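You operate a simulated robot arm through the tools that you are given. There is no shell and no other tool. Be economical: measure what you need, move in short steps, check, and stop when the job is done.

You run a simulated two-armed robot. Do the job below in one go: nothing can be reset, and whatever is moved stays where it is left.

TASK
Cap the silk wash, pack it and the soap dish in the blue basket and carry that to the bench.
Fine: hold the bottle while you turn its cap; stand it upright; carry with both hands; leave the wool wash. Set down upright: round bottle.

It is judged by the outcome, as a careful person would: the job done as asked, and still so three seconds after it is handed in. It fails if anything else is knocked over, pushed out of place, dropped, spilled or broken. Lids that push on must go on centred and level and be pressed home; caps that screw on are set level and turned clockwise until they are tight.

THE ROBOT
Two 7-joint arms with two-finger parallel grippers on one trunk, on a base that drives. Base frame: it is fixed to the floor where the robot stands at the start and does not move with it; the origin is under the middle of the robot, x ahead of it, y to its left, z up. Lengths are in m, angles in degrees, forces in N, time in s.
The left shoulder is at the start at [0.06, 0.143, 0.94], the right one opposite. With the tool pointing down near the work surface each hand reaches from about 0.32 to 0.74 m from the robot's upright axis, wherever it stands, measured 20 degrees to its own side. Places, roughly: basket [0.6, 0.4, 0.8]; seat of the bench [0.7, 1, 0.6]. Payload 1.57 kg a hand.
The tool frame of a hand sits at the grasp point between the pads (the TCP): z along the fingers, y along the line on which they close. The tips reach 0.03 m beyond it. Largest opening 0.11 m; finger width 0.024, thickness 0.012; the body of the gripper, 0.048 by 0.112 m, starts 0.078 m behind the TCP.
Orientation is told as [roll, pitch, yaw] about the base's x, y, z axes, in that order, counted from this pose: with the fingers straight down and closing along the base's y, the tool's x points along the base's -x, its y along +y and its z along -z.

THE INTERFACE
- The arms move only by the tool servo_tool. It takes "left_rows", "right_rows" or both (then of equal length, played together; a hand with none holds still); each is a list of rows, each an object of numbers (a shift or turn left out is 0, a gripper value left out holds the last): "tx", "ty", "tz": the shift along the tool's x, y, z in m; "wx", "wy", "wz": the turn, a rotation vector about the tool's x, y, z in degrees; "claw": the gripper command, from -1 (shut) to 1 (fully open), values between in proportion. In form: [{"tx": .., "ty": .., "tz": .., "wx": .., "wy": .., "wz": .., "claw": ..}, ...]. A call has 1 to 12 rows; each row shifts and turns the commanded pose from where the row before left it, along the tool's axes as they then stand. Each row takes 0.2 s and may step no farther than 0.05 m and 8.6 degrees from the row before; otherwise, or with a gripper value out of range, the whole call is refused. Where a pose cannot be reached the arm comes as near as it can. A force on the tool above 40 N (or 10 N above the force at the start of the call, whichever is more), or a blocked arm, ends the call early, and 0.2 s more pass. Each finger travels about 0.045 m/s and halts on what it meets, pressing with about 33 N; the grip force reading is that of the motor and also rises with nothing between the fingers. The clock runs only during rows and for 0.2 s after the last one: add rows that do not move to give the fingers time. It gives the time, the measured TCP pose, the force on the tool (base axes), the opening and the grip force at its end, in the units of the frame above (readings bear some noise), with the torque about the TCP (base axes, N m) and any sound that the robot's microphone picked up.
- Cameras (640 x 400 px; columns grow to the right, rows downward): "scene" is now at [0.0358, 0.0344, 1.5456]; the picture's right is [0.46, -0.89, 0.00], its down [-0.70, -0.36, -0.61] and it looks along [0.55, 0.28, -0.79] (base axes); focal length 250 px, centre (320, 200). "left" rides on the left gripper at [0.07, -0.016, -0.141] in its tool frame; the picture's right is [0.23, 0.97, 0.00], its down [-0.86, 0.20, -0.48] and it looks along [-0.47, 0.11, 0.88] (tool axes); focal length 222 px, centre (320, 200). "right" rides on the right gripper at [0.07, 0.016, -0.141] in its tool frame; the picture's right is [-0.23, 0.97, 0.00], its down [-0.86, -0.20, -0.48] and it looks along [-0.47, -0.11, 0.88] (tool axes); focal length 222 px, centre (320, 200). There is no depth. A picture from a camera that has moved, and an enlarged one, comes with that camera's place and axes in the base frame and with its lens.
- camera(camera): a new picture of that camera. It takes no simulated time.
- raise_lower(by): slides the trunk up (or, below 0, down) by that many m; the arms and the scene camera ride with it, the base frame stays. It gives what a move gives, with no picture.
- drive_base(legs): drives the robot by 1 to 6 legs, each [ahead, left, turn to the left] in m, m and degrees, along the robot's own axes; the way and the turn of a leg run together, so that a leg with both is an arc; at most 1.5 m and 180 degrees a leg. The arms and the cameras ride along, it lands a little off, and it stops where it bumps. It gives what a move gives.
- turn_head(pan, tilt): turns the head with the scene camera to pan (to the left, within 86 degrees either way) and tilt (down, from -29 to 69), counted from straight ahead of the robot. It gives what a move gives.
- close_up(camera, box): a new picture of the part [left, top, right, bottom] of that camera's present view, enlarged. It takes no simulated time.
- finish_job(): hands the job in; it is judged then, once.

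Go step by step. Nothing tells you exact positions but the pictures and the camera data: compare them with the known pose of the tool, close in by small moves and look again before you grip or let go. The budget is 120 turns and 88 pictures, counting those below and the enlarged ones. Unless the task says otherwise, let go and move clear before handing in, and close with one line.

The tools are called after ">>>" by a JSON object that holds its "name" and its "arguments". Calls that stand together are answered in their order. servo_tool: Moves the arms, as the interface text tells. Its arguments: {"type":"object","properties":{"left_rows":{"type":"array","items":{"type":"object","properties":{"tx":{"type":"number"},"ty":{"type":"number"},"tz":{"type":"number"},"wx":{"type":"number"},"wy":{"type":"number"},"wz":{"type":"number"},"claw":{"type":"number"}}}},"right_rows":{"type":"array","items":{"type":"object","properties":{"tx":{"type":"number"},"ty":{"type":"number"},"tz":{"type":"number"},"wx":{"type":"number"},"wy":{"type":"number"},"wz":{"type":"number"},"claw":{"type":"number"}}}}},"required":[]} The other tools are called the same way: raise_lower (by) slides the trunk up or down; drive_base (legs) drives the base; turn_head (pan, tilt) turns the head that bears the scene camera; camera (camera) takes a picture; close_up (camera, box) takes an enlarged picture of a part of a camera's view; finish_job () hands the job in.

At the start:

```text
t: 0.0
left_tcp_pos: [0.4181, 0.3183, 1.0937]
left_tool_rot: [0.0, -0.1, 0.0]
left_wrist_force: [-0.4, -0.8, -0.1]
left_torque: [0.02, -0.01, 0.01]
left_opening: 0.1099
left_grip_force: 0.0
right_tcp_pos: [0.3878, -0.0413, 1.1211]
right_tool_rot: [0.0, 0.1, 0.1]
right_wrist_force: [0.5, 0.2, 0.1]
right_torque: [0.02, 0.0, 0.02]
right_opening: 0.1098
right_grip_force: 0.1
trunk travel left (down, up): [-0.539, 0.051]
robot x, y, heading: [0.0019, 0.0, 0.0]
head pan, tilt: [27.3, 52.1]
```

scene: 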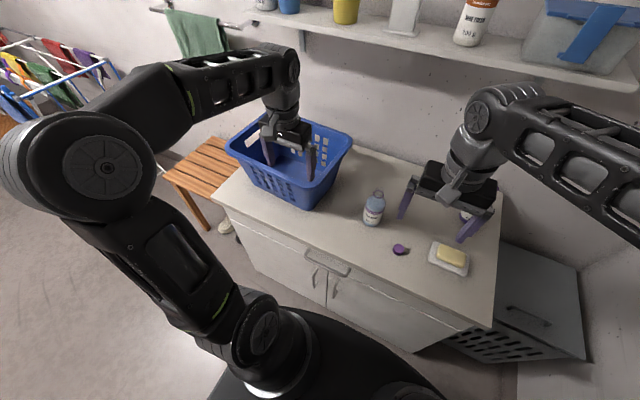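
right: 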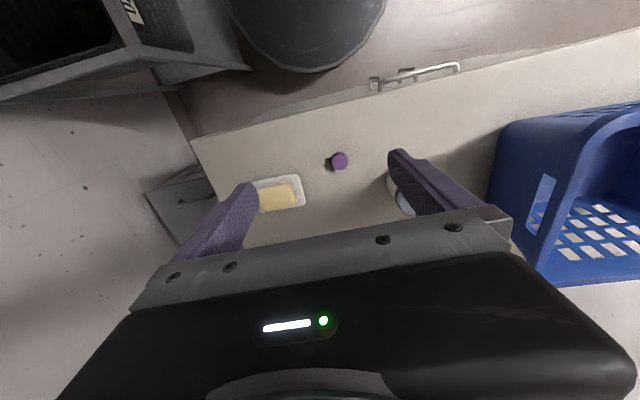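
left: 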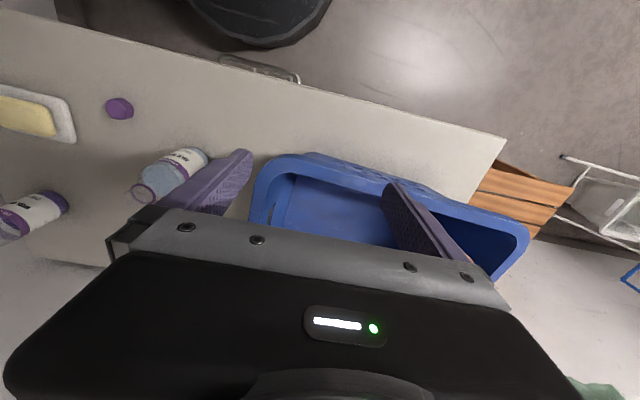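

I see an open bottle (likely the silk wash) at mid-counter, a purple cap, the soap dish, another capped bottle behind the right gripper and the basket to the left. I'll look closer.

>>> {"name": "close_up", "arguments": {"camera": "scene", "box": [340, 160, 500, 280]}}

>>> {"name": "close_up", "arguments": {"camera": "left", "box": [0, 60, 260, 260]}}

>>> {"name": "close_up", "arguments": {"camera": "scene", "box": [200, 90, 360, 230]}}

```text
3.33 times, centred on (420, 220) of scene
camera zoom: at [0.0358, 0.0344, 1.5456], right [0.46, -0.89, 0.0], down [-0.7, -0.36, -0.61], along [0.55, 0.28, -0.79], focal length 835 px, centre (-13, 133)
```

zoom: 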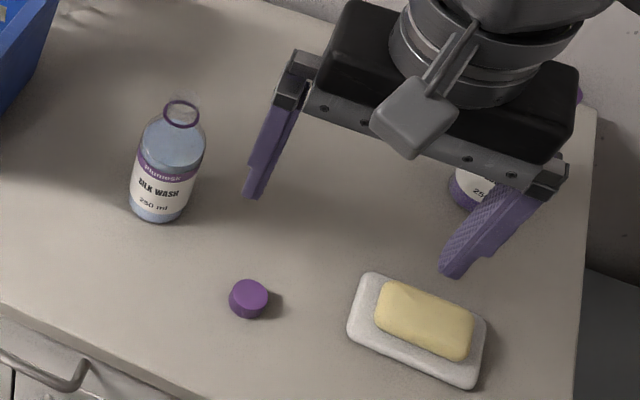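

```text
2.00 times, centred on (130, 160) of left
camera zoom: at [0.3492, 0.3025, 1.2353], right [-0.23, 0.97, 0.0], down [0.85, 0.2, 0.48], along [0.47, 0.11, -0.88], focal length 444 px, centre (700, 280)
```

zoom: 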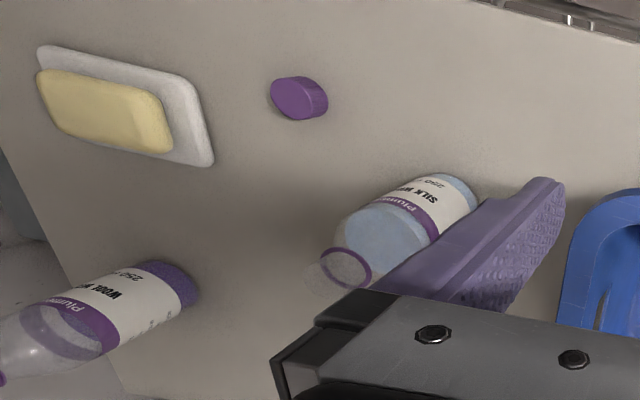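

```text
2.86 times, centred on (280, 160) of scene
camera zoom: at [0.0358, 0.0344, 1.5456], right [0.46, -0.89, 0.0], down [-0.7, -0.36, -0.61], along [0.55, 0.28, -0.79], focal length 716 px, centre (434, 314)
```

zoom: 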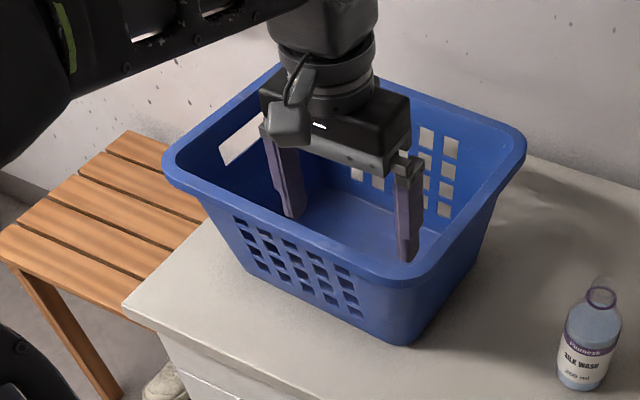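

The open bottle is SILK WASH at about (0.542, 0.096), with its mouth near z 0.965. The cap is at about (0.474, -0.02, 0.83), the dish near (0.52, -0.17), and the wool wash stands at (0.71, -0.19). First I bring the right hand above the cap.

>>> {"name": "servo_tool", "arguments": {"right_rows": [{"tx": -0.0172, "ty": 0.0044, "tz": 0.036, "claw": 0.0}, {"tx": -0.0172, "ty": 0.0044, "tz": 0.036}, {"tx": -0.0172, "ty": 0.0044, "tz": 0.036}, {"tx": -0.0172, "ty": 0.0044, "tz": 0.036}, {"tx": -0.0172, "ty": 0.0044, "tz": 0.036}, {"wz": -8.5}, {"wz": -8.5}, {"wz": -8.5}, {"wz": -8.5}, {"wz": -8.5}, {"wz": -8.5}, {"wz": -8.5}]}}

```text
t: 2.6
left_tcp_pos: [0.4184, 0.318, 1.0953]
left_tool_rot: [0.0, -0.1, 0.0]
left_wrist_force: [-0.1, 0.1, -0.5]
left_torque: [-0.02, 0.02, 0.05]
left_opening: 0.1099
left_grip_force: 0.0
right_tcp_pos: [0.4734, -0.0186, 0.9416]
right_tool_rot: [0.0, 0.0, 59.8]
right_wrist_force: [-0.1, 0.8, 0.1]
right_torque: [-0.03, -0.01, 0.01]
right_opening: 0.0551
right_grip_force: 0.1
trunk travel left (down, up): [-0.539, 0.051]
robot x, y, heading: [0.0011, 0.0007, 0.1]
head pan, tilt: [27.3, 52.1]
```

>>> {"name": "servo_tool", "arguments": {"right_rows": [{"wz": -7.6}, {"wz": -7.6}, {"wz": -7.6}, {"wz": -7.6}]}}

>>> {"name": "camera", "arguments": {"camera": "right"}}

>>> {"name": "camera", "arguments": {"camera": "scene"}}

```text
t: 3.6
left_tcp_pos: [0.4183, 0.3173, 1.0943]
left_tool_rot: [0.0, -0.1, 0.0]
left_wrist_force: [-0.5, 0.7, -0.8]
left_torque: [-0.02, -0.01, 0.0]
left_opening: 0.1102
left_grip_force: 0.0
right_tcp_pos: [0.4749, -0.019, 0.941]
right_tool_rot: [0.0, -0.1, 89.8]
right_wrist_force: [-1.0, 0.1, 0.1]
right_torque: [-0.01, -0.02, 0.01]
right_opening: 0.0548
right_grip_force: 0.2
trunk travel left (down, up): [-0.539, 0.051]
robot x, y, heading: [-0.0006, -0.0019, -0.2]
head pan, tilt: [27.3, 52.1]
```

```text
81 pictures are left
camera right: at [0.4581, -0.0885, 1.0831], right [-0.97, 0.23, 0.0], down [0.2, 0.86, 0.48], along [0.11, 0.47, -0.88], focal length 222 px, centre (320, 200)
```

right: 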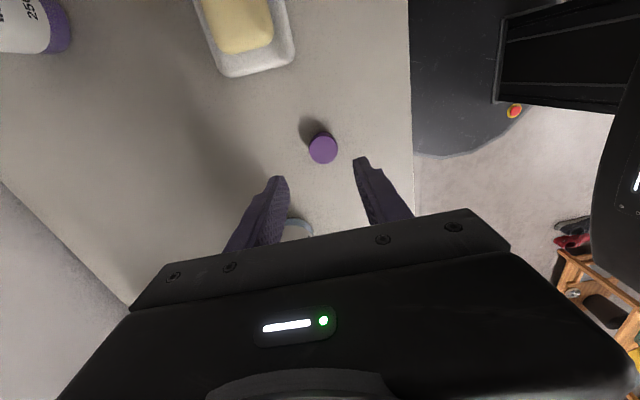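

```text
80 pictures are left
camera scene: at [0.0359, 0.0343, 1.5456], right [0.46, -0.89, 0.0], down [-0.7, -0.36, -0.61], along [0.55, 0.28, -0.79], focal length 250 px, centre (320, 200)
```

scene: 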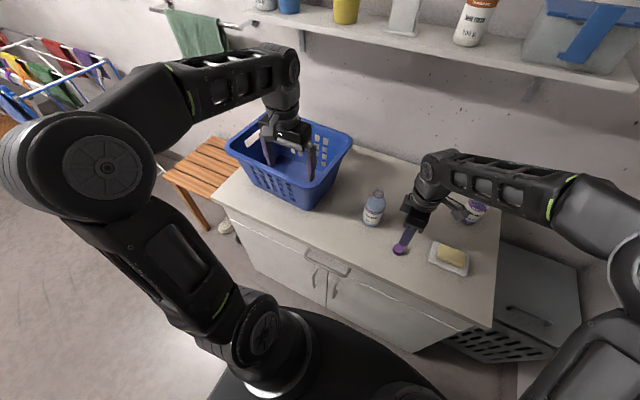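

The cap refines to about (0.4715, -0.0215). I descend on it slowly.

>>> {"name": "servo_tool", "arguments": {"right_rows": [{"tx": 0.0025, "ty": 0.0035, "tz": 0.03}, {"tz": 0.03}, {"tz": 0.02}, {"tz": 0.008}, {}, {}]}}

>>> {"name": "camera", "arguments": {"camera": "right"}}

>>> {"name": "close_up", "arguments": {"camera": "scene", "box": [340, 170, 480, 270]}}

```text
t: 5.0
left_tcp_pos: [0.4184, 0.3191, 1.094]
left_tool_rot: [0.0, -0.2, -0.1]
left_wrist_force: [-0.9, 0.1, 0.9]
left_torque: [0.0, 0.02, 0.01]
left_opening: 0.1101
left_grip_force: 0.0
right_tcp_pos: [0.4712, -0.0201, 0.8544]
right_tool_rot: [0.0, 0.0, 89.9]
right_wrist_force: [0.6, -0.1, 0.0]
right_torque: [0.01, 0.04, 0.01]
right_opening: 0.0551
right_grip_force: 0.0
trunk travel left (down, up): [-0.539, 0.051]
robot x, y, heading: [-0.0025, 0.0032, 0.0]
head pan, tilt: [27.3, 52.1]
```

```text
79 pictures are left
camera right: at [0.4544, -0.0907, 0.995], right [-0.97, 0.23, 0.0], down [0.2, 0.85, 0.48], along [0.11, 0.47, -0.88], focal length 222 px, centre (320, 200)
```

right: 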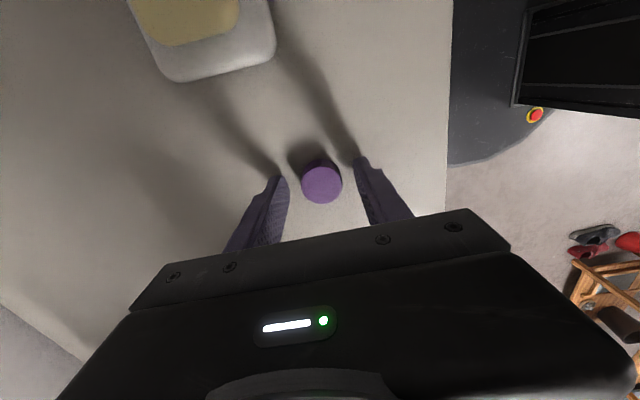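

```text
4.00 times, centred on (410, 220) of scene
camera zoom: at [0.0359, 0.0344, 1.5456], right [0.46, -0.89, 0.0], down [-0.7, -0.36, -0.61], along [0.55, 0.28, -0.79], focal length 1002 px, centre (-40, 120)
```

zoom: 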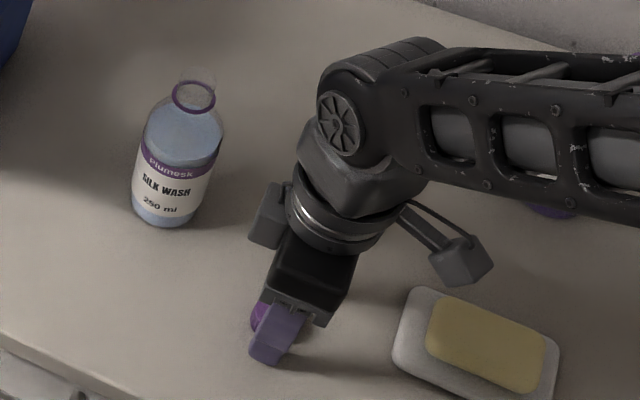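

The cap is centred between the fingers. I go down the last centimetre and close.

>>> {"name": "servo_tool", "arguments": {"right_rows": [{"tx": -0.0015, "tz": 0.005}, {"tz": 0.004}, {}]}}

>>> {"name": "servo_tool", "arguments": {"right_rows": [{"claw": -1}, {}, {}, {}, {}]}}

>>> {"name": "camera", "arguments": {"camera": "right"}}

```text
t: 5.7
left_tcp_pos: [0.4188, 0.3191, 1.0947]
left_tool_rot: [0.0, -0.1, 0.0]
left_wrist_force: [0.4, -0.4, -0.3]
left_torque: [-0.03, -0.01, 0.04]
left_opening: 0.1102
left_grip_force: 0.0
right_tcp_pos: [0.4731, -0.0208, 0.8493]
right_tool_rot: [-0.4, 0.0, 89.9]
right_wrist_force: [-4.7, -4.2, 24.0]
right_torque: [-0.19, 1.08, 0.26]
right_opening: 0.0593
right_grip_force: 2.9
trunk travel left (down, up): [-0.539, 0.051]
robot x, y, heading: [-0.0017, 0.0003, -0.0]
head pan, tilt: [27.3, 52.1]
stopped in row 3 (right hand): the force on the tool passed its limit (the readings are from after the stop); the commanded pose is now the measured one
```

```text
t: 6.2
left_tcp_pos: [0.418, 0.3187, 1.0952]
left_tool_rot: [0.1, -0.2, -0.1]
left_wrist_force: [-0.1, 0.0, -1.1]
left_torque: [-0.02, -0.03, 0.01]
left_opening: 0.1098
left_grip_force: 0.1
right_tcp_pos: [0.4689, -0.0185, 0.8507]
right_tool_rot: [-0.1, 0.1, 89.9]
right_wrist_force: [-8.8, -2.3, 22.4]
right_torque: [0.19, 0.68, 0.11]
right_opening: 0.0309
right_grip_force: 10.9
trunk travel left (down, up): [-0.539, 0.051]
robot x, y, heading: [0.0014, 0.0012, -0.3]
head pan, tilt: [27.3, 52.1]
stopped in row 2 (right hand): the force on the tool passed its limit (the readings are from after the stop); the commanded pose is now the measured one
```

```text
77 pictures are left
camera right: at [0.4523, -0.0889, 0.9909], right [-0.97, 0.23, 0.0], down [0.2, 0.86, 0.48], along [0.11, 0.46, -0.88], focal length 222 px, centre (320, 200)
```

right: 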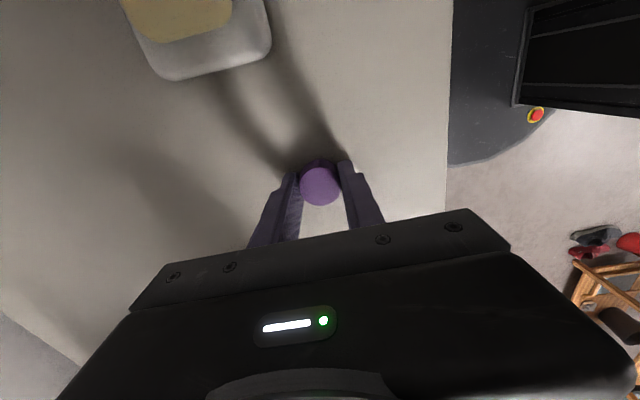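

The tips touched the counter at TCP z of about 0.85, so the counter is near 0.82. I ease up 2 mm and finish closing.

>>> {"name": "servo_tool", "arguments": {"right_rows": [{"tz": -0.002, "claw": -1}, {}, {}, {}]}}

>>> {"name": "servo_tool", "arguments": {"right_rows": [{"tz": -0.01}, {"tz": -0.04}, {"tz": -0.05}, {"tz": -0.05}, {"tz": -0.03}, {}]}}

>>> {"name": "close_up", "arguments": {"camera": "right", "box": [220, 100, 420, 225]}}

>>> {"name": "close_up", "arguments": {"camera": "scene", "box": [340, 150, 480, 270]}}

```text
t: 7.2
left_tcp_pos: [0.4172, 0.3184, 1.0934]
left_tool_rot: [-0.1, -0.2, 0.0]
left_wrist_force: [-0.4, -0.5, -0.9]
left_torque: [0.01, 0.02, -0.01]
left_opening: 0.1099
left_grip_force: 0.0
right_tcp_pos: [0.4696, -0.0186, 0.8494]
right_tool_rot: [0.0, 0.1, 89.9]
right_wrist_force: [-5.3, 2.9, 8.3]
right_torque: [0.15, 0.2, 0.06]
right_opening: 0.03
right_grip_force: 32.8
trunk travel left (down, up): [-0.539, 0.051]
robot x, y, heading: [-0.0005, -0.0015, -0.1]
head pan, tilt: [27.3, 52.1]
```

```text
t: 8.6
left_tcp_pos: [0.4177, 0.3183, 1.0937]
left_tool_rot: [0.1, -0.1, 0.0]
left_wrist_force: [-0.5, -0.2, 0.1]
left_torque: [0.0, 0.01, -0.01]
left_opening: 0.1099
left_grip_force: 0.0
right_tcp_pos: [0.4718, -0.0174, 1.0287]
right_tool_rot: [0.0, 0.1, 89.9]
right_wrist_force: [-0.4, -0.4, -0.4]
right_torque: [0.02, 0.0, -0.02]
right_opening: 0.0301
right_grip_force: 33.3
trunk travel left (down, up): [-0.539, 0.051]
robot x, y, heading: [0.0032, 0.0005, 0.1]
head pan, tilt: [27.3, 52.1]
```

```text
3.20 times, centred on (320, 162) of right
camera zoom: at [0.4555, -0.0876, 1.17], right [-0.97, 0.23, 0.0], down [0.2, 0.86, 0.48], along [0.11, 0.46, -0.88], focal length 711 px, centre (320, 320)
```

zoom: 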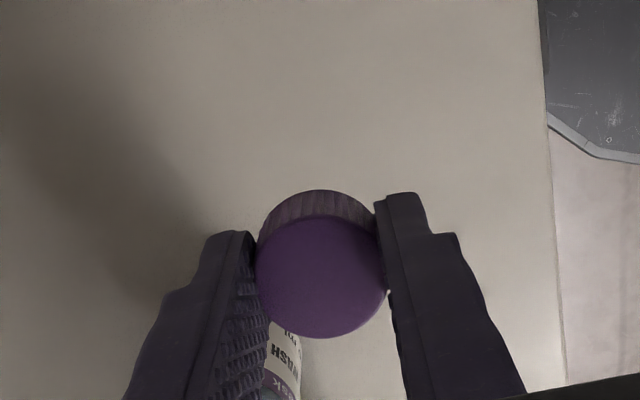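

```text
3.33 times, centred on (410, 210) of scene
camera zoom: at [0.0358, 0.0342, 1.5455], right [0.46, -0.89, 0.0], down [-0.7, -0.36, -0.61], along [0.55, 0.28, -0.79], focal length 835 px, centre (20, 167)
```

zoom: 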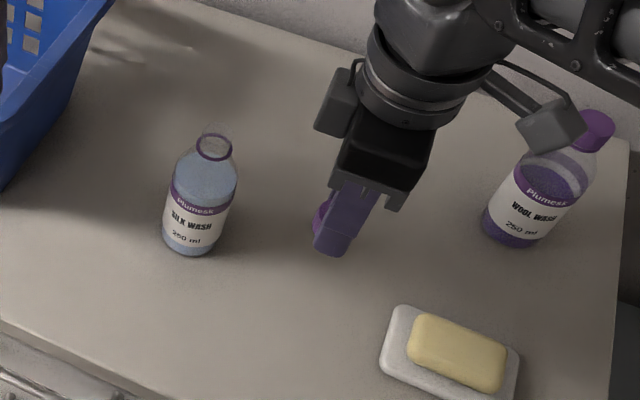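

The cap is held level. Next I move the right hand aside and bring the left hand over in front of the bottle, tilted 55°.

>>> {"name": "servo_tool", "arguments": {"right_rows": [{"tx": 0.03, "tz": -0.015}, {"tx": 0.03, "tz": -0.015}, {"tx": 0.03, "tz": -0.015}, {"tx": 0.01}, {}, {}, {}, {}], "left_rows": [{}, {"ty": -0.032, "wy": -7.86}, {"ty": -0.032, "wy": -7.86}, {"ty": -0.032, "wy": -7.86}, {"ty": -0.032, "wy": -7.86}, {"ty": -0.032, "wy": -7.86}, {"ty": -0.032, "wy": -7.86}, {"ty": -0.032, "wy": -7.86}]}}

>>> {"name": "camera", "arguments": {"camera": "left"}}

>>> {"name": "camera", "arguments": {"camera": "scene"}}

```text
t: 10.4
left_tcp_pos: [0.4297, 0.0872, 1.1033]
left_tool_rot: [0.2, -55.0, -0.2]
left_wrist_force: [-0.7, -0.7, 0.3]
left_torque: [0.04, 0.0, 0.01]
left_opening: 0.11
left_grip_force: 0.0
left hand out of reach, approached as far as the arm can: row 8
right_tcp_pos: [0.4703, -0.1195, 1.0741]
right_tool_rot: [0.1, 0.0, 89.9]
right_wrist_force: [-0.7, -1.4, -0.3]
right_torque: [0.01, -0.02, 0.01]
right_opening: 0.0297
right_grip_force: 33.5
trunk travel left (down, up): [-0.539, 0.051]
robot x, y, heading: [-0.0015, 0.0041, -0.2]
head pan, tilt: [27.3, 52.1]
```

```text
74 pictures are left
camera left: at [0.2759, 0.0707, 1.128], right [-0.13, 0.97, -0.18], down [0.1, 0.2, 0.98], along [0.99, 0.11, -0.12], focal length 222 px, centre (320, 200)
```

left: 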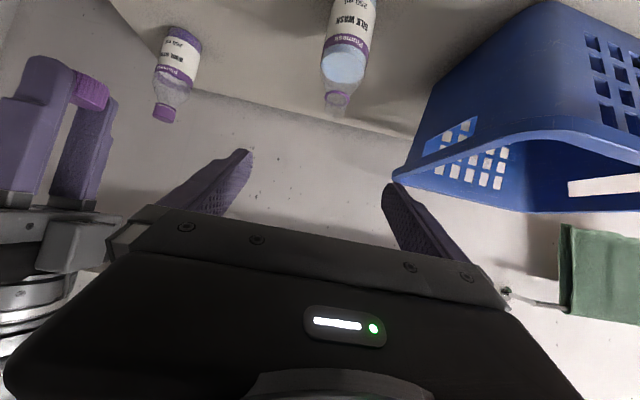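

```text
73 pictures are left
camera scene: at [0.0355, 0.0322, 1.5456], right [0.46, -0.89, 0.0], down [-0.7, -0.36, -0.61], along [0.55, 0.28, -0.79], focal length 250 px, centre (320, 200)
```

scene: 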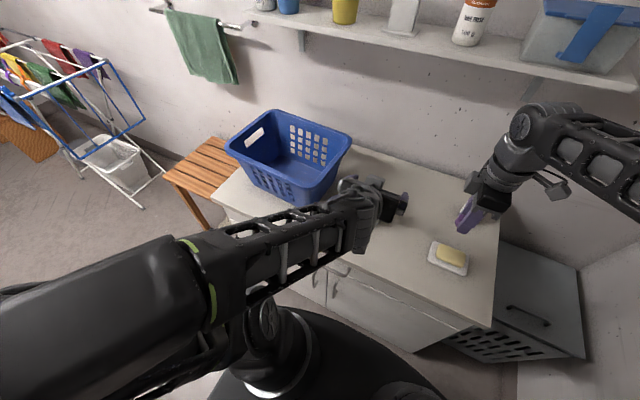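

The left hand is at its inner reach limit but close enough. I lower it in front of the bottle.

>>> {"name": "servo_tool", "arguments": {"left_rows": [{"tx": 0.028, "ty": 0.0025, "tz": 0.0256}, {"tx": 0.028, "ty": 0.0025, "tz": 0.0256}, {"tx": 0.028, "ty": 0.0025, "tz": 0.0256}, {"tx": 0.028, "ty": 0.0025, "tz": 0.0256}, {}]}}

>>> {"name": "camera", "arguments": {"camera": "left"}}

>>> {"name": "close_up", "arguments": {"camera": "scene", "box": [260, 140, 480, 280]}}

```text
t: 11.2
left_tcp_pos: [0.4294, -0.0262, 1.0388]
left_tool_rot: [-24.8, -49.6, 7.4]
left_wrist_force: [-0.1, 0.6, -0.1]
left_torque: [0.03, 0.01, 0.01]
left_opening: 0.11
left_grip_force: 0.0
left hand out of reach, approached as far as the arm can: row 1, 2, 3
right_tcp_pos: [0.4709, -0.1183, 1.0732]
right_tool_rot: [0.1, 0.0, 89.9]
right_wrist_force: [0.1, -0.1, 0.0]
right_torque: [0.03, 0.0, -0.03]
right_opening: 0.0302
right_grip_force: 32.9
trunk travel left (down, up): [-0.539, 0.051]
robot x, y, heading: [-0.0011, -0.0023, 0.2]
head pan, tilt: [27.3, 52.1]
stopped in row 3 (left hand): the arm was blocked; the commanded pose is now the measured one
```

```text
72 pictures are left
camera left: at [0.2782, -0.0007, 1.0729], right [0.05, 0.9, -0.44], down [0.24, 0.42, 0.88], along [0.97, -0.14, -0.19], focal length 222 px, centre (320, 200)
```

left: 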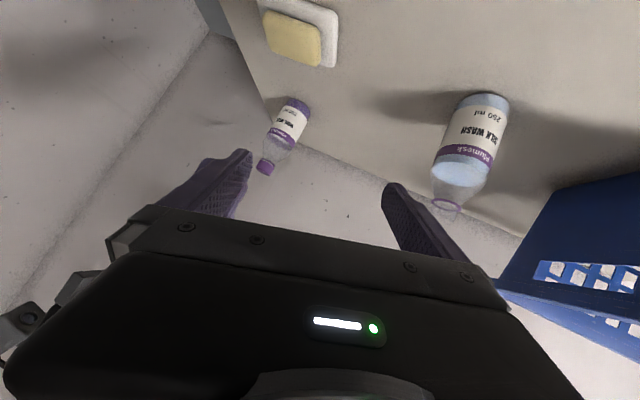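

```text
2.86 times, centred on (370, 210) of scene
camera zoom: at [0.0357, 0.0335, 1.5456], right [0.46, -0.89, 0.0], down [-0.7, -0.36, -0.61], along [0.55, 0.28, -0.79], focal length 716 px, centre (177, 171)
```

zoom: 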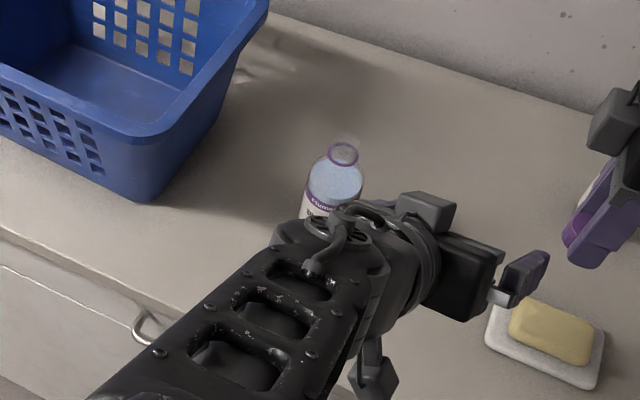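

The left arm can't tilt this close to the trunk, and it drifted without touching anything. I back the base 0.1 m for room, then raise and straighten the left hand.

>>> {"name": "drive_base", "arguments": {"legs": [[-0.1, 0, 0]]}}

>>> {"name": "servo_tool", "arguments": {"left_rows": [{"tx": -0.02, "ty": -0.009, "tz": -0.02}, {"tx": -0.03, "ty": -0.009, "tz": -0.02}, {"wx": -8.2}, {"wx": -8.2}, {"wx": -8.2}, {}]}}

```text
t: 12.3
left_tcp_pos: [0.3309, -0.0252, 1.0382]
left_tool_rot: [-24.7, -49.7, 7.4]
left_wrist_force: [-0.5, 0.4, 0.1]
left_torque: [0.03, -0.01, -0.02]
left_opening: 0.1102
left_grip_force: 0.0
right_tcp_pos: [0.3702, -0.1167, 1.0748]
right_tool_rot: [0.0, 0.1, 89.9]
right_wrist_force: [0.7, -0.1, 0.4]
right_torque: [0.02, -0.08, -0.02]
right_opening: 0.03
right_grip_force: 33.0
trunk travel left (down, up): [-0.539, 0.051]
robot x, y, heading: [-0.0989, -0.0029, -0.3]
head pan, tilt: [27.3, 52.1]
```

```text
t: 13.7
left_tcp_pos: [0.3304, -0.0234, 1.1057]
left_tool_rot: [-0.1, -49.4, 7.5]
left_wrist_force: [-0.6, 0.1, -0.3]
left_torque: [0.03, 0.0, -0.02]
left_opening: 0.11
left_grip_force: 0.1
right_tcp_pos: [0.3723, -0.1182, 1.0751]
right_tool_rot: [-0.1, 0.1, 89.9]
right_wrist_force: [-0.4, -0.3, -0.2]
right_torque: [-0.02, 0.01, 0.06]
right_opening: 0.0303
right_grip_force: 33.3
trunk travel left (down, up): [-0.539, 0.051]
robot x, y, heading: [-0.1012, 0.0001, 0.2]
head pan, tilt: [27.3, 52.1]
```

>>> {"name": "servo_tool", "arguments": {"left_rows": [{"tx": -0.0265, "ty": 0.018, "tz": 0.0309}, {"tx": -0.0265, "ty": 0.018, "tz": 0.0309}, {"tx": -0.0265, "ty": 0.018, "tz": 0.0309}, {"tx": -0.0265, "ty": 0.018, "tz": 0.0309}, {"tx": -0.0265, "ty": 0.018, "tz": 0.0309}, {"wx": 5.7, "wz": 4.87}, {"wx": 5.7, "wz": 4.87}, {"wx": 5.7, "wz": 4.87}, {}]}}

>>> {"name": "camera", "arguments": {"camera": "left"}}

>>> {"name": "camera", "arguments": {"camera": "scene"}}

```text
t: 15.7
left_tcp_pos: [0.5212, 0.0907, 1.1057]
left_tool_rot: [-0.1, -49.6, -15.2]
left_wrist_force: [0.5, -0.1, 0.0]
left_torque: [-0.05, -0.01, 0.0]
left_opening: 0.1101
left_grip_force: 0.0
right_tcp_pos: [0.3728, -0.1182, 1.0746]
right_tool_rot: [0.1, 0.1, 89.9]
right_wrist_force: [-0.9, -0.5, -0.1]
right_torque: [0.01, 0.02, 0.01]
right_opening: 0.0301
right_grip_force: 33.3
trunk travel left (down, up): [-0.539, 0.051]
robot x, y, heading: [-0.1017, -0.0041, -0.0]
head pan, tilt: [27.3, 52.1]
```

```text
70 pictures are left
camera left: at [0.3693, 0.1146, 1.144], right [0.11, 0.98, -0.17], down [0.23, 0.14, 0.96], along [0.97, -0.15, -0.21], focal length 222 px, centre (320, 200)
```

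left: 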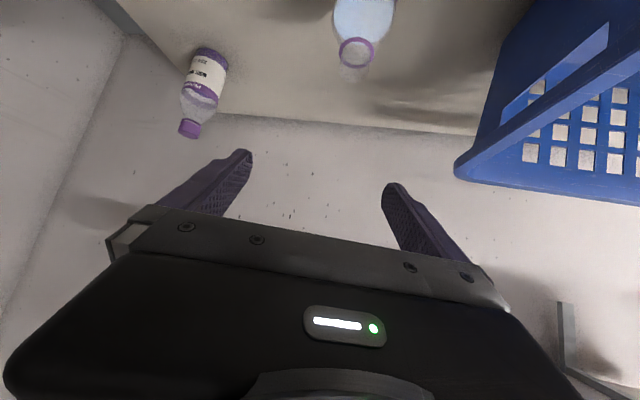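

```text
69 pictures are left
camera scene: at [-0.0632, 0.0334, 1.5456], right [0.46, -0.89, 0.0], down [-0.7, -0.36, -0.61], along [0.55, 0.28, -0.79], focal length 250 px, centre (320, 200)
```

scene: 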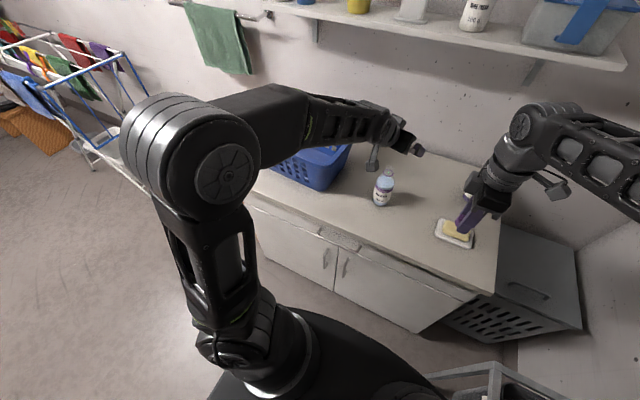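

The bottle axis comes out at about (0.538, 0.097). I align and start down, straddling it.

>>> {"name": "servo_tool", "arguments": {"left_rows": [{"tx": 0.0222, "ty": 0.0034, "tz": 0.0254}, {"tx": 0.0222, "ty": 0.0034, "tz": 0.0254}, {"tx": 0.0222, "ty": 0.0034, "tz": 0.0254}, {}]}}

>>> {"name": "camera", "arguments": {"camera": "left"}}

```text
t: 16.7
left_tcp_pos: [0.5298, 0.0942, 1.0217]
left_tool_rot: [-0.8, -48.2, -14.9]
left_wrist_force: [0.2, 0.1, 0.4]
left_torque: [-0.02, 0.01, -0.02]
left_opening: 0.11
left_grip_force: 0.0
left hand out of reach, approached as far as the arm can: row 2, 3
right_tcp_pos: [0.3717, -0.1182, 1.0748]
right_tool_rot: [0.0, 0.1, 89.9]
right_wrist_force: [0.0, 0.0, -0.7]
right_torque: [0.04, 0.01, 0.02]
right_opening: 0.03
right_grip_force: 32.7
trunk travel left (down, up): [-0.539, 0.051]
robot x, y, heading: [-0.098, -0.0042, -0.1]
head pan, tilt: [27.3, 52.1]
```

```text
68 pictures are left
camera left: at [0.3794, 0.1186, 1.0644], right [0.12, 0.98, -0.18], down [0.26, 0.15, 0.95], along [0.96, -0.16, -0.24], focal length 222 px, centre (320, 200)
```

left: 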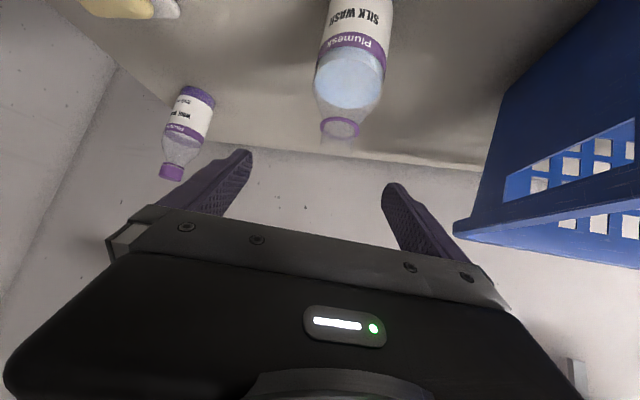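

The tilted pose is reachable only higher relative to the shoulder, so I raise the left hand again and use the trunk to descend. I lift the right hand first so it stays clear.

>>> {"name": "servo_tool", "arguments": {"left_rows": [{"tx": -0.0254, "tz": -0.0216}, {"tx": -0.0254, "tz": -0.0217}, {}, {}], "right_rows": [{"tz": -0.05}, {"tz": -0.05}, {"tz": -0.03}, {}]}}

>>> {"name": "raise_lower", "arguments": {"by": -0.07}}

>>> {"name": "camera", "arguments": {"camera": "left"}}

```text
t: 17.7
left_tcp_pos: [0.5349, 0.0951, 1.0769]
left_tool_rot: [0.0, -49.6, -15.1]
left_wrist_force: [0.0, 0.7, -0.5]
left_torque: [-0.01, 0.0, 0.0]
left_opening: 0.11
left_grip_force: 0.1
right_tcp_pos: [0.3757, -0.119, 1.1279]
right_tool_rot: [-1.4, 1.3, 89.3]
right_wrist_force: [0.6, -0.2, 0.1]
right_torque: [-0.01, -0.01, 0.01]
right_opening: 0.03
right_grip_force: 33.1
right hand out of reach, approached as far as the arm can: row 1, 2, 3
trunk travel left (down, up): [-0.539, 0.051]
robot x, y, heading: [-0.1049, -0.0036, -0.1]
head pan, tilt: [27.3, 52.1]
```

```text
t: 18.8
left_tcp_pos: [0.5351, 0.0938, 1.0079]
left_tool_rot: [-0.1, -49.6, -15.0]
left_wrist_force: [-0.5, 0.4, -0.1]
left_torque: [-0.02, 0.03, 0.03]
left_opening: 0.1101
left_grip_force: 0.2
right_tcp_pos: [0.3765, -0.1192, 1.0585]
right_tool_rot: [-1.4, 1.5, 89.4]
right_wrist_force: [0.5, 1.0, 0.9]
right_torque: [0.01, 0.0, 0.04]
right_opening: 0.0302
right_grip_force: 33.0
trunk travel left (down, up): [-0.469, 0.121]
robot x, y, heading: [-0.1017, -0.0024, -0.3]
head pan, tilt: [27.3, 52.1]
```

```text
67 pictures are left
camera left: at [0.3842, 0.1189, 1.0465], right [0.11, 0.98, -0.17], down [0.24, 0.14, 0.96], along [0.97, -0.15, -0.21], focal length 222 px, centre (320, 200)
```

left: 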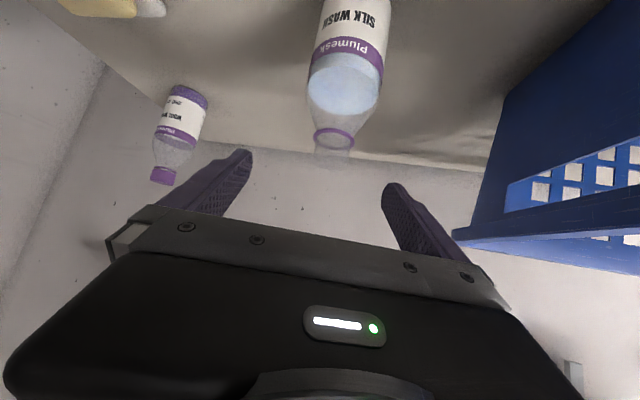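

The right hand can't go much higher than 1.13 relative to the trunk, so I need less tilt on the left instead of more trunk drop. I ease the tilt to about 42° and try a short descent.

>>> {"name": "servo_tool", "arguments": {"left_rows": [{"wy": 3.8}, {"wy": 3.8}, {"tx": 0.0167, "ty": 0.002, "tz": 0.0186}, {"tx": 0.0167, "ty": 0.002, "tz": 0.0186}, {}]}}

```text
t: 20.0
left_tcp_pos: [0.5369, 0.0991, 0.9555]
left_tool_rot: [-0.1, -42.0, -14.9]
left_wrist_force: [1.2, 0.6, 0.5]
left_torque: [-0.02, -0.01, 0.01]
left_opening: 0.1099
left_grip_force: 0.0
right_tcp_pos: [0.3754, -0.1189, 1.0569]
right_tool_rot: [-1.4, 1.3, 89.4]
right_wrist_force: [-0.7, -0.1, -0.5]
right_torque: [-0.02, -0.01, 0.01]
right_opening: 0.03
right_grip_force: 32.8
trunk travel left (down, up): [-0.469, 0.121]
robot x, y, heading: [-0.0959, 0.0006, 0.2]
head pan, tilt: [27.3, 52.1]
```

>>> {"name": "servo_tool", "arguments": {"left_rows": [{"tx": 0.01, "tz": 0.0111}, {"tx": 0.01, "tz": 0.0111}, {}]}}

>>> {"name": "camera", "arguments": {"camera": "left"}}

```text
t: 20.8
left_tcp_pos: [0.5363, 0.0989, 0.9264]
left_tool_rot: [-0.1, -42.0, -15.0]
left_wrist_force: [-0.6, -0.5, 0.7]
left_torque: [0.02, -0.02, -0.01]
left_opening: 0.1099
left_grip_force: 0.0
right_tcp_pos: [0.3742, -0.1187, 1.0583]
right_tool_rot: [-1.4, 1.5, 89.4]
right_wrist_force: [-1.1, 0.4, -0.2]
right_torque: [0.01, -0.01, -0.02]
right_opening: 0.03
right_grip_force: 32.9
trunk travel left (down, up): [-0.469, 0.121]
robot x, y, heading: [-0.0993, -0.002, 0.0]
head pan, tilt: [27.3, 52.1]
```

```text
66 pictures are left
camera left: at [0.3914, 0.1216, 0.9853], right [0.09, 0.98, -0.15], down [0.36, 0.11, 0.93], along [0.93, -0.14, -0.34], focal length 222 px, centre (320, 200)
```

left: 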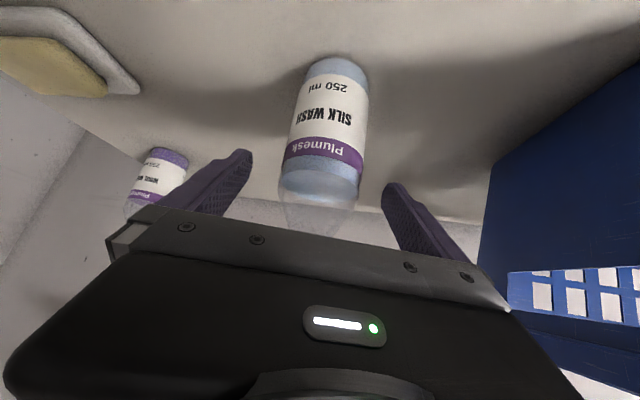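

>>> {"name": "servo_tool", "arguments": {"left_rows": [{"tx": 0.0112, "tz": 0.0124}, {"tx": 0.0112, "tz": 0.0124}, {"tx": 0.0112, "tz": 0.0124}, {}]}}

>>> {"name": "camera", "arguments": {"camera": "left"}}

>>> {"name": "close_up", "arguments": {"camera": "scene", "box": [260, 100, 480, 240]}}

```text
t: 21.8
left_tcp_pos: [0.5361, 0.0977, 0.876]
left_tool_rot: [-0.1, -42.0, -15.1]
left_wrist_force: [0.4, 0.1, -0.5]
left_torque: [0.01, 0.0, -0.01]
left_opening: 0.11
left_grip_force: 0.0
right_tcp_pos: [0.3751, -0.119, 1.0577]
right_tool_rot: [-1.3, 1.4, 89.5]
right_wrist_force: [-0.3, 0.3, 0.0]
right_torque: [-0.02, -0.04, -0.01]
right_opening: 0.0299
right_grip_force: 33.1
trunk travel left (down, up): [-0.469, 0.121]
robot x, y, heading: [-0.1013, 0.0025, -0.0]
head pan, tilt: [27.3, 52.1]
```

```text
65 pictures are left
camera left: at [0.3921, 0.1207, 0.9352], right [0.09, 0.98, -0.15], down [0.36, 0.11, 0.93], along [0.93, -0.14, -0.34], focal length 222 px, centre (320, 200)
```

left: 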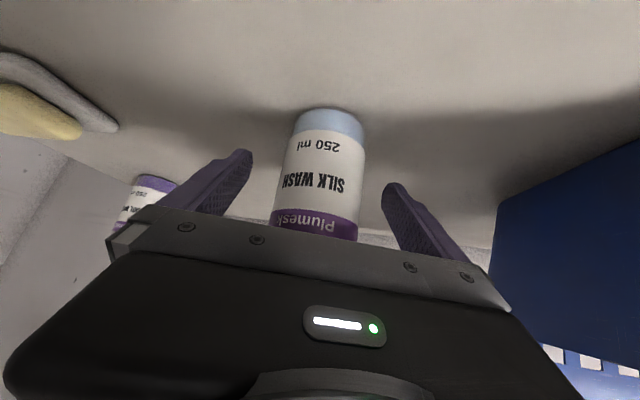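

```text
2.86 times, centred on (370, 170) of scene
camera zoom: at [-0.0633, 0.034, 1.4756], right [0.46, -0.89, 0.0], down [-0.7, -0.36, -0.61], along [0.55, 0.28, -0.79], focal length 716 px, centre (177, 286)
```

zoom: 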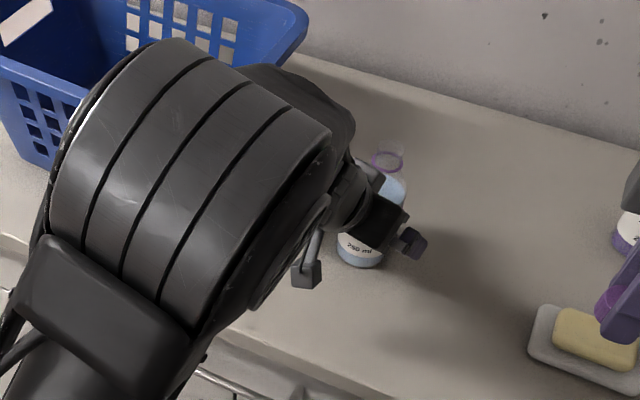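

The bottle is centred between the left fingers. I close on its body.

>>> {"name": "servo_tool", "arguments": {"left_rows": [{"claw": -1}, {}, {}, {}, {}, {}]}}

>>> {"name": "camera", "arguments": {"camera": "left"}}

>>> {"name": "close_up", "arguments": {"camera": "scene", "box": [260, 100, 480, 240]}}

```text
t: 23.2
left_tcp_pos: [0.5365, 0.0975, 0.8763]
left_tool_rot: [0.0, -42.1, -15.0]
left_wrist_force: [0.5, 0.1, -0.2]
left_torque: [0.02, 0.01, -0.06]
left_opening: 0.0589
left_grip_force: 32.8
right_tcp_pos: [0.3757, -0.1196, 1.0583]
right_tool_rot: [-1.4, 1.3, 89.4]
right_wrist_force: [1.3, 0.1, -0.4]
right_torque: [-0.01, 0.0, 0.01]
right_opening: 0.03
right_grip_force: 33.1
trunk travel left (down, up): [-0.469, 0.121]
robot x, y, heading: [-0.0988, 0.005, 0.1]
head pan, tilt: [27.3, 52.1]
```

```text
63 pictures are left
camera left: at [0.3922, 0.1206, 0.9353], right [0.09, 0.98, -0.15], down [0.36, 0.11, 0.93], along [0.93, -0.14, -0.34], focal length 222 px, centre (320, 200)
```

left: 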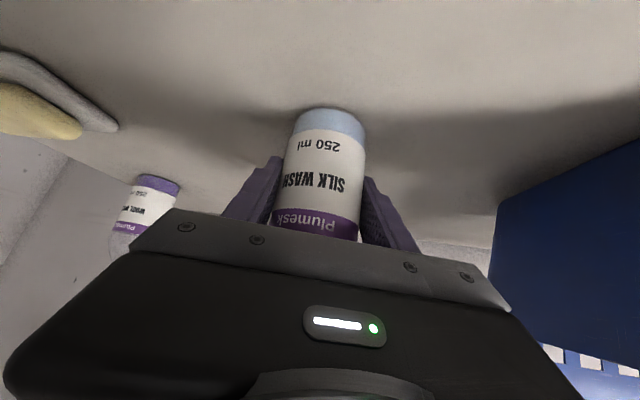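

```text
2.86 times, centred on (370, 170) of scene
camera zoom: at [-0.0632, 0.0341, 1.4756], right [0.46, -0.89, 0.0], down [-0.7, -0.36, -0.61], along [0.55, 0.28, -0.79], focal length 716 px, centre (177, 286)
```

zoom: 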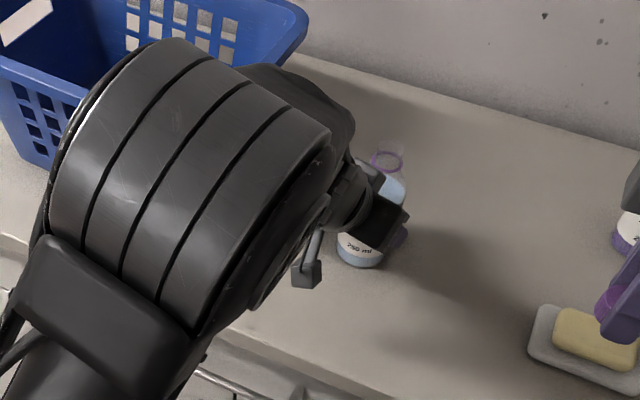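

The bottle is held at 59 mm, upright. Next I bring the right hand with the cap forward, staying well right of the bottle for now.

>>> {"name": "servo_tool", "arguments": {"right_rows": [{"tz": 0.03}, {"ty": -0.04}, {"ty": -0.04}, {"ty": -0.04}, {"ty": -0.04}, {}]}}

```text
t: 24.6
left_tcp_pos: [0.5366, 0.0988, 0.8764]
left_tool_rot: [-0.1, -41.9, -15.0]
left_wrist_force: [-0.1, -0.5, -0.1]
left_torque: [0.04, 0.03, -0.01]
left_opening: 0.0587
left_grip_force: 32.5
right_tcp_pos: [0.4563, -0.1199, 1.03]
right_tool_rot: [-1.4, 1.4, 89.4]
right_wrist_force: [-0.4, 0.8, -0.6]
right_torque: [-0.02, 0.02, 0.03]
right_opening: 0.0297
right_grip_force: 32.7
right hand out of reach, approached as far as the arm can: row 4, 5
trunk travel left (down, up): [-0.469, 0.121]
robot x, y, heading: [-0.0969, -0.0003, -0.1]
head pan, tilt: [27.3, 52.1]
```

The right hand can't reach that far out at this height. I'll move it aside, then carry the held bottle, kept upright, to a spot nearer both arms at about (0.46, -0.05).

>>> {"name": "servo_tool", "arguments": {"right_rows": [{"tx": 0.04, "ty": 0.02}, {"tx": 0.04, "ty": 0.02}, {"tx": 0.02, "ty": 0.02}, {}]}}

>>> {"name": "servo_tool", "arguments": {"left_rows": [{"tx": -0.0067, "tz": -0.0075}, {"tx": -0.0067, "tz": -0.0075}, {"tx": 0.0034, "tz": -0.003, "ty": -0.0203}, {"tx": 0.0034, "tz": -0.003, "ty": -0.0203}, {"tx": 0.0034, "tz": -0.003, "ty": -0.0203}, {"tx": 0.0034, "tz": -0.003, "ty": -0.0203}, {}]}}

>>> {"name": "camera", "arguments": {"camera": "scene"}}

```text
t: 25.6
left_tcp_pos: [0.5374, 0.0983, 0.8762]
left_tool_rot: [-0.1, -42.0, -15.2]
left_wrist_force: [0.9, 1.2, -0.7]
left_torque: [0.02, 0.0, -0.01]
left_opening: 0.0585
left_grip_force: 32.7
right_tcp_pos: [0.3954, -0.2201, 1.03]
right_tool_rot: [-1.4, 1.4, 89.5]
right_wrist_force: [-0.5, -0.1, 0.4]
right_torque: [-0.03, 0.0, 0.0]
right_opening: 0.0299
right_grip_force: 33.0
trunk travel left (down, up): [-0.469, 0.121]
robot x, y, heading: [-0.099, -0.0026, -0.1]
head pan, tilt: [27.3, 52.1]
```

```text
t: 27.2
left_tcp_pos: [0.4976, 0.0238, 0.8957]
left_tool_rot: [-0.1, -42.0, -14.9]
left_wrist_force: [0.4, 0.6, -2.2]
left_torque: [-0.03, 0.0, -0.03]
left_opening: 0.0589
left_grip_force: 33.0
right_tcp_pos: [0.3957, -0.2206, 1.0287]
right_tool_rot: [-1.3, 1.4, 89.4]
right_wrist_force: [0.2, -0.1, -0.1]
right_torque: [0.0, 0.01, -0.01]
right_opening: 0.0299
right_grip_force: 32.8
trunk travel left (down, up): [-0.469, 0.121]
robot x, y, heading: [-0.1003, 0.0015, 0.0]
head pan, tilt: [27.3, 52.1]
```

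```text
61 pictures are left
camera scene: at [-0.0629, 0.0342, 1.4755], right [0.46, -0.89, 0.0], down [-0.7, -0.36, -0.61], along [0.55, 0.28, -0.79], focal length 250 px, centre (320, 200)
```

scene: 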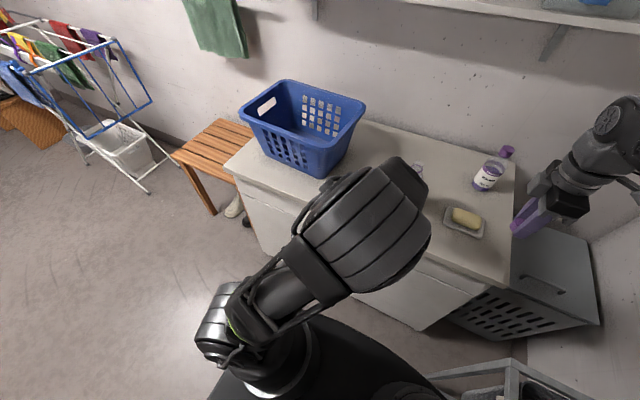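

>>> {"name": "servo_tool", "arguments": {"left_rows": [{"tx": 0.0034, "tz": -0.003, "ty": -0.0203}, {"tx": 0.0034, "tz": -0.003, "ty": -0.0203}, {"tx": 0.0034, "tz": -0.003, "ty": -0.0203}, {"tx": 0.0034, "tz": -0.003, "ty": -0.0203}, {"tx": 0.005, "tz": 0.0055}, {"tx": 0.005, "tz": 0.0055}, {"tx": 0.0025, "tz": 0.0028}, {}]}}

>>> {"name": "camera", "arguments": {"camera": "left"}}

>>> {"name": "camera", "arguments": {"camera": "right"}}

```text
t: 29.0
left_tcp_pos: [0.4585, -0.0493, 0.8788]
left_tool_rot: [-0.1, -42.1, -15.0]
left_wrist_force: [0.0, 0.6, -2.8]
left_torque: [-0.01, 0.02, 0.02]
left_opening: 0.0588
left_grip_force: 32.9
right_tcp_pos: [0.3947, -0.22, 1.0299]
right_tool_rot: [-1.3, 1.5, 89.4]
right_wrist_force: [0.6, -0.2, -0.2]
right_torque: [-0.01, 0.02, 0.03]
right_opening: 0.0297
right_grip_force: 32.8
trunk travel left (down, up): [-0.469, 0.121]
robot x, y, heading: [-0.1014, 0.0026, -0.1]
head pan, tilt: [27.3, 52.1]
```

```text
60 pictures are left
camera left: at [0.3141, -0.0268, 0.937], right [0.09, 0.98, -0.15], down [0.36, 0.11, 0.93], along [0.93, -0.14, -0.34], focal length 222 px, centre (320, 200)
```

left: 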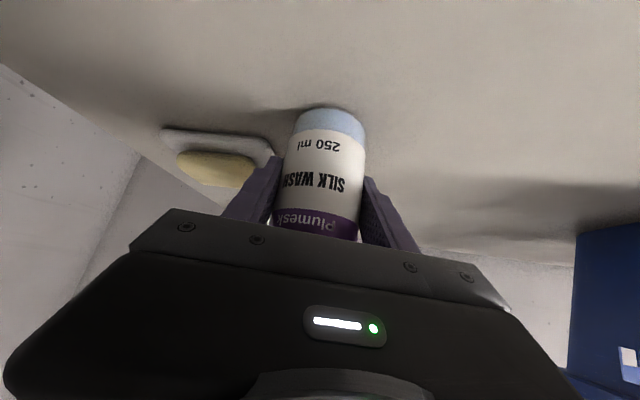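

```text
59 pictures are left
camera right: at [0.3751, -0.2873, 1.1717], right [-0.97, 0.24, -0.03], down [0.2, 0.86, 0.46], along [0.13, 0.44, -0.89], focal length 222 px, centre (320, 200)
```

right: 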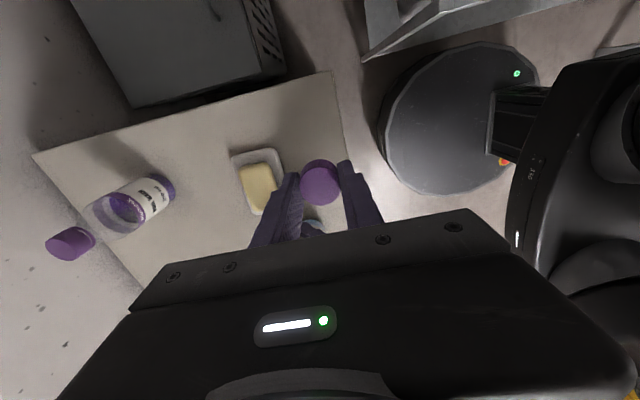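

At this height the right hand still falls a little short, so I raise the trunk 4 cm with the bottle in hand. Then I set the bottle down about 3 cm nearer.

>>> {"name": "raise_lower", "arguments": {"by": 0.04}}

>>> {"name": "servo_tool", "arguments": {"left_rows": [{"tx": 0.0117, "ty": -0.002, "tz": 0.0022}, {"tx": 0.0117, "ty": -0.002, "tz": 0.0022}, {"tx": 0.0117, "ty": -0.002, "tz": 0.0022}, {"tx": 0.0117, "ty": -0.002, "tz": 0.0022}, {}], "right_rows": [{"wx": -1.4, "wy": -1.4}, {}, {}, {}, {}]}}

```text
t: 29.8
left_tcp_pos: [0.4591, -0.0503, 0.9177]
left_tool_rot: [0.0, -42.1, -15.0]
left_wrist_force: [0.2, 0.4, -2.7]
left_torque: [0.0, 0.01, -0.01]
left_opening: 0.0585
left_grip_force: 33.0
right_tcp_pos: [0.3957, -0.2206, 1.0701]
right_tool_rot: [-1.4, 1.4, 89.5]
right_wrist_force: [-0.2, 0.3, -1.0]
right_torque: [-0.02, 0.02, 0.0]
right_opening: 0.0298
right_grip_force: 33.3
trunk travel left (down, up): [-0.509, 0.081]
robot x, y, heading: [-0.0985, -0.001, -0.0]
head pan, tilt: [27.3, 52.1]
```

```text
t: 31.0
left_tcp_pos: [0.4298, -0.0486, 0.8812]
left_tool_rot: [0.0, -42.1, -15.0]
left_wrist_force: [-0.1, -0.2, -1.7]
left_torque: [0.01, 0.02, 0.0]
left_opening: 0.0587
left_grip_force: 32.6
right_tcp_pos: [0.3963, -0.2208, 1.0695]
right_tool_rot: [0.0, 0.1, 89.5]
right_wrist_force: [0.9, -0.8, -0.6]
right_torque: [-0.01, -0.03, 0.03]
right_opening: 0.0299
right_grip_force: 33.2
trunk travel left (down, up): [-0.509, 0.081]
robot x, y, heading: [-0.099, 0.0019, -0.0]
head pan, tilt: [27.3, 52.1]
```

>>> {"name": "servo_tool", "arguments": {"left_rows": [{"tx": 0.0017, "tz": 0.0019}, {"tx": 0.0014, "tz": 0.0015}, {}]}}

>>> {"name": "servo_tool", "arguments": {"right_rows": [{"tx": -0.028, "ty": -0.006}, {"tx": -0.028, "ty": -0.006}, {"tx": -0.028, "ty": -0.006}, {"tx": -0.016, "ty": -0.006}, {}]}}

>>> {"name": "camera", "arguments": {"camera": "right"}}

>>> {"name": "close_up", "arguments": {"camera": "scene", "box": [300, 120, 500, 260]}}

```text
t: 31.8
left_tcp_pos: [0.4278, -0.0474, 0.8781]
left_tool_rot: [-0.2, -42.1, -15.0]
left_wrist_force: [1.8, -0.3, 5.4]
left_torque: [0.15, 0.04, -0.01]
left_opening: 0.0589
left_grip_force: 32.7
right_tcp_pos: [0.3956, -0.2199, 1.0698]
right_tool_rot: [-0.1, 0.0, 89.6]
right_wrist_force: [-0.4, -0.1, 0.3]
right_torque: [-0.02, 0.01, -0.02]
right_opening: 0.0299
right_grip_force: 33.0
trunk travel left (down, up): [-0.509, 0.081]
robot x, y, heading: [-0.0996, 0.0009, -0.2]
head pan, tilt: [27.3, 52.1]
```

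```text
t: 33.0
left_tcp_pos: [0.4289, -0.049, 0.8767]
left_tool_rot: [-0.1, -42.1, -15.0]
left_wrist_force: [3.6, -0.7, 12.9]
left_torque: [0.06, -0.09, -0.01]
left_opening: 0.0589
left_grip_force: 33.5
right_tcp_pos: [0.4217, -0.1226, 1.0701]
right_tool_rot: [-0.1, 0.0, 89.5]
right_wrist_force: [-0.1, 0.2, -0.3]
right_torque: [-0.01, 0.0, -0.02]
right_opening: 0.0302
right_grip_force: 32.8
trunk travel left (down, up): [-0.509, 0.081]
robot x, y, heading: [-0.0976, -0.0001, 0.1]
head pan, tilt: [27.3, 52.1]
```

```text
58 pictures are left
camera right: at [0.4035, -0.1916, 1.2107], right [-0.97, 0.24, 0.0], down [0.21, 0.85, 0.48], along [0.11, 0.46, -0.88], focal length 222 px, centre (320, 200)
```

right: 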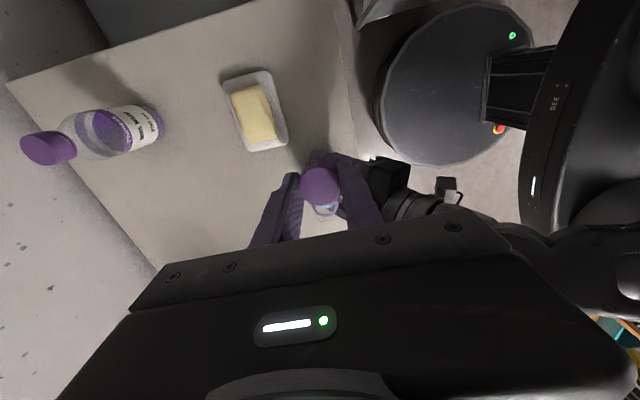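

```text
2.86 times, centred on (400, 190) of scene
camera zoom: at [-0.0638, 0.034, 1.5156], right [0.46, -0.89, 0.0], down [-0.7, -0.36, -0.61], along [0.55, 0.28, -0.79], focal length 716 px, centre (91, 229)
```

zoom: 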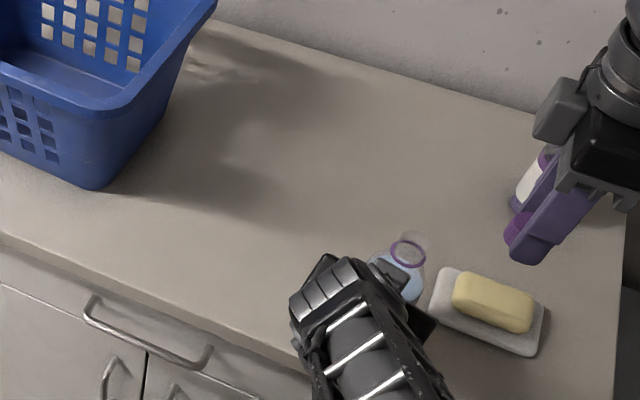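

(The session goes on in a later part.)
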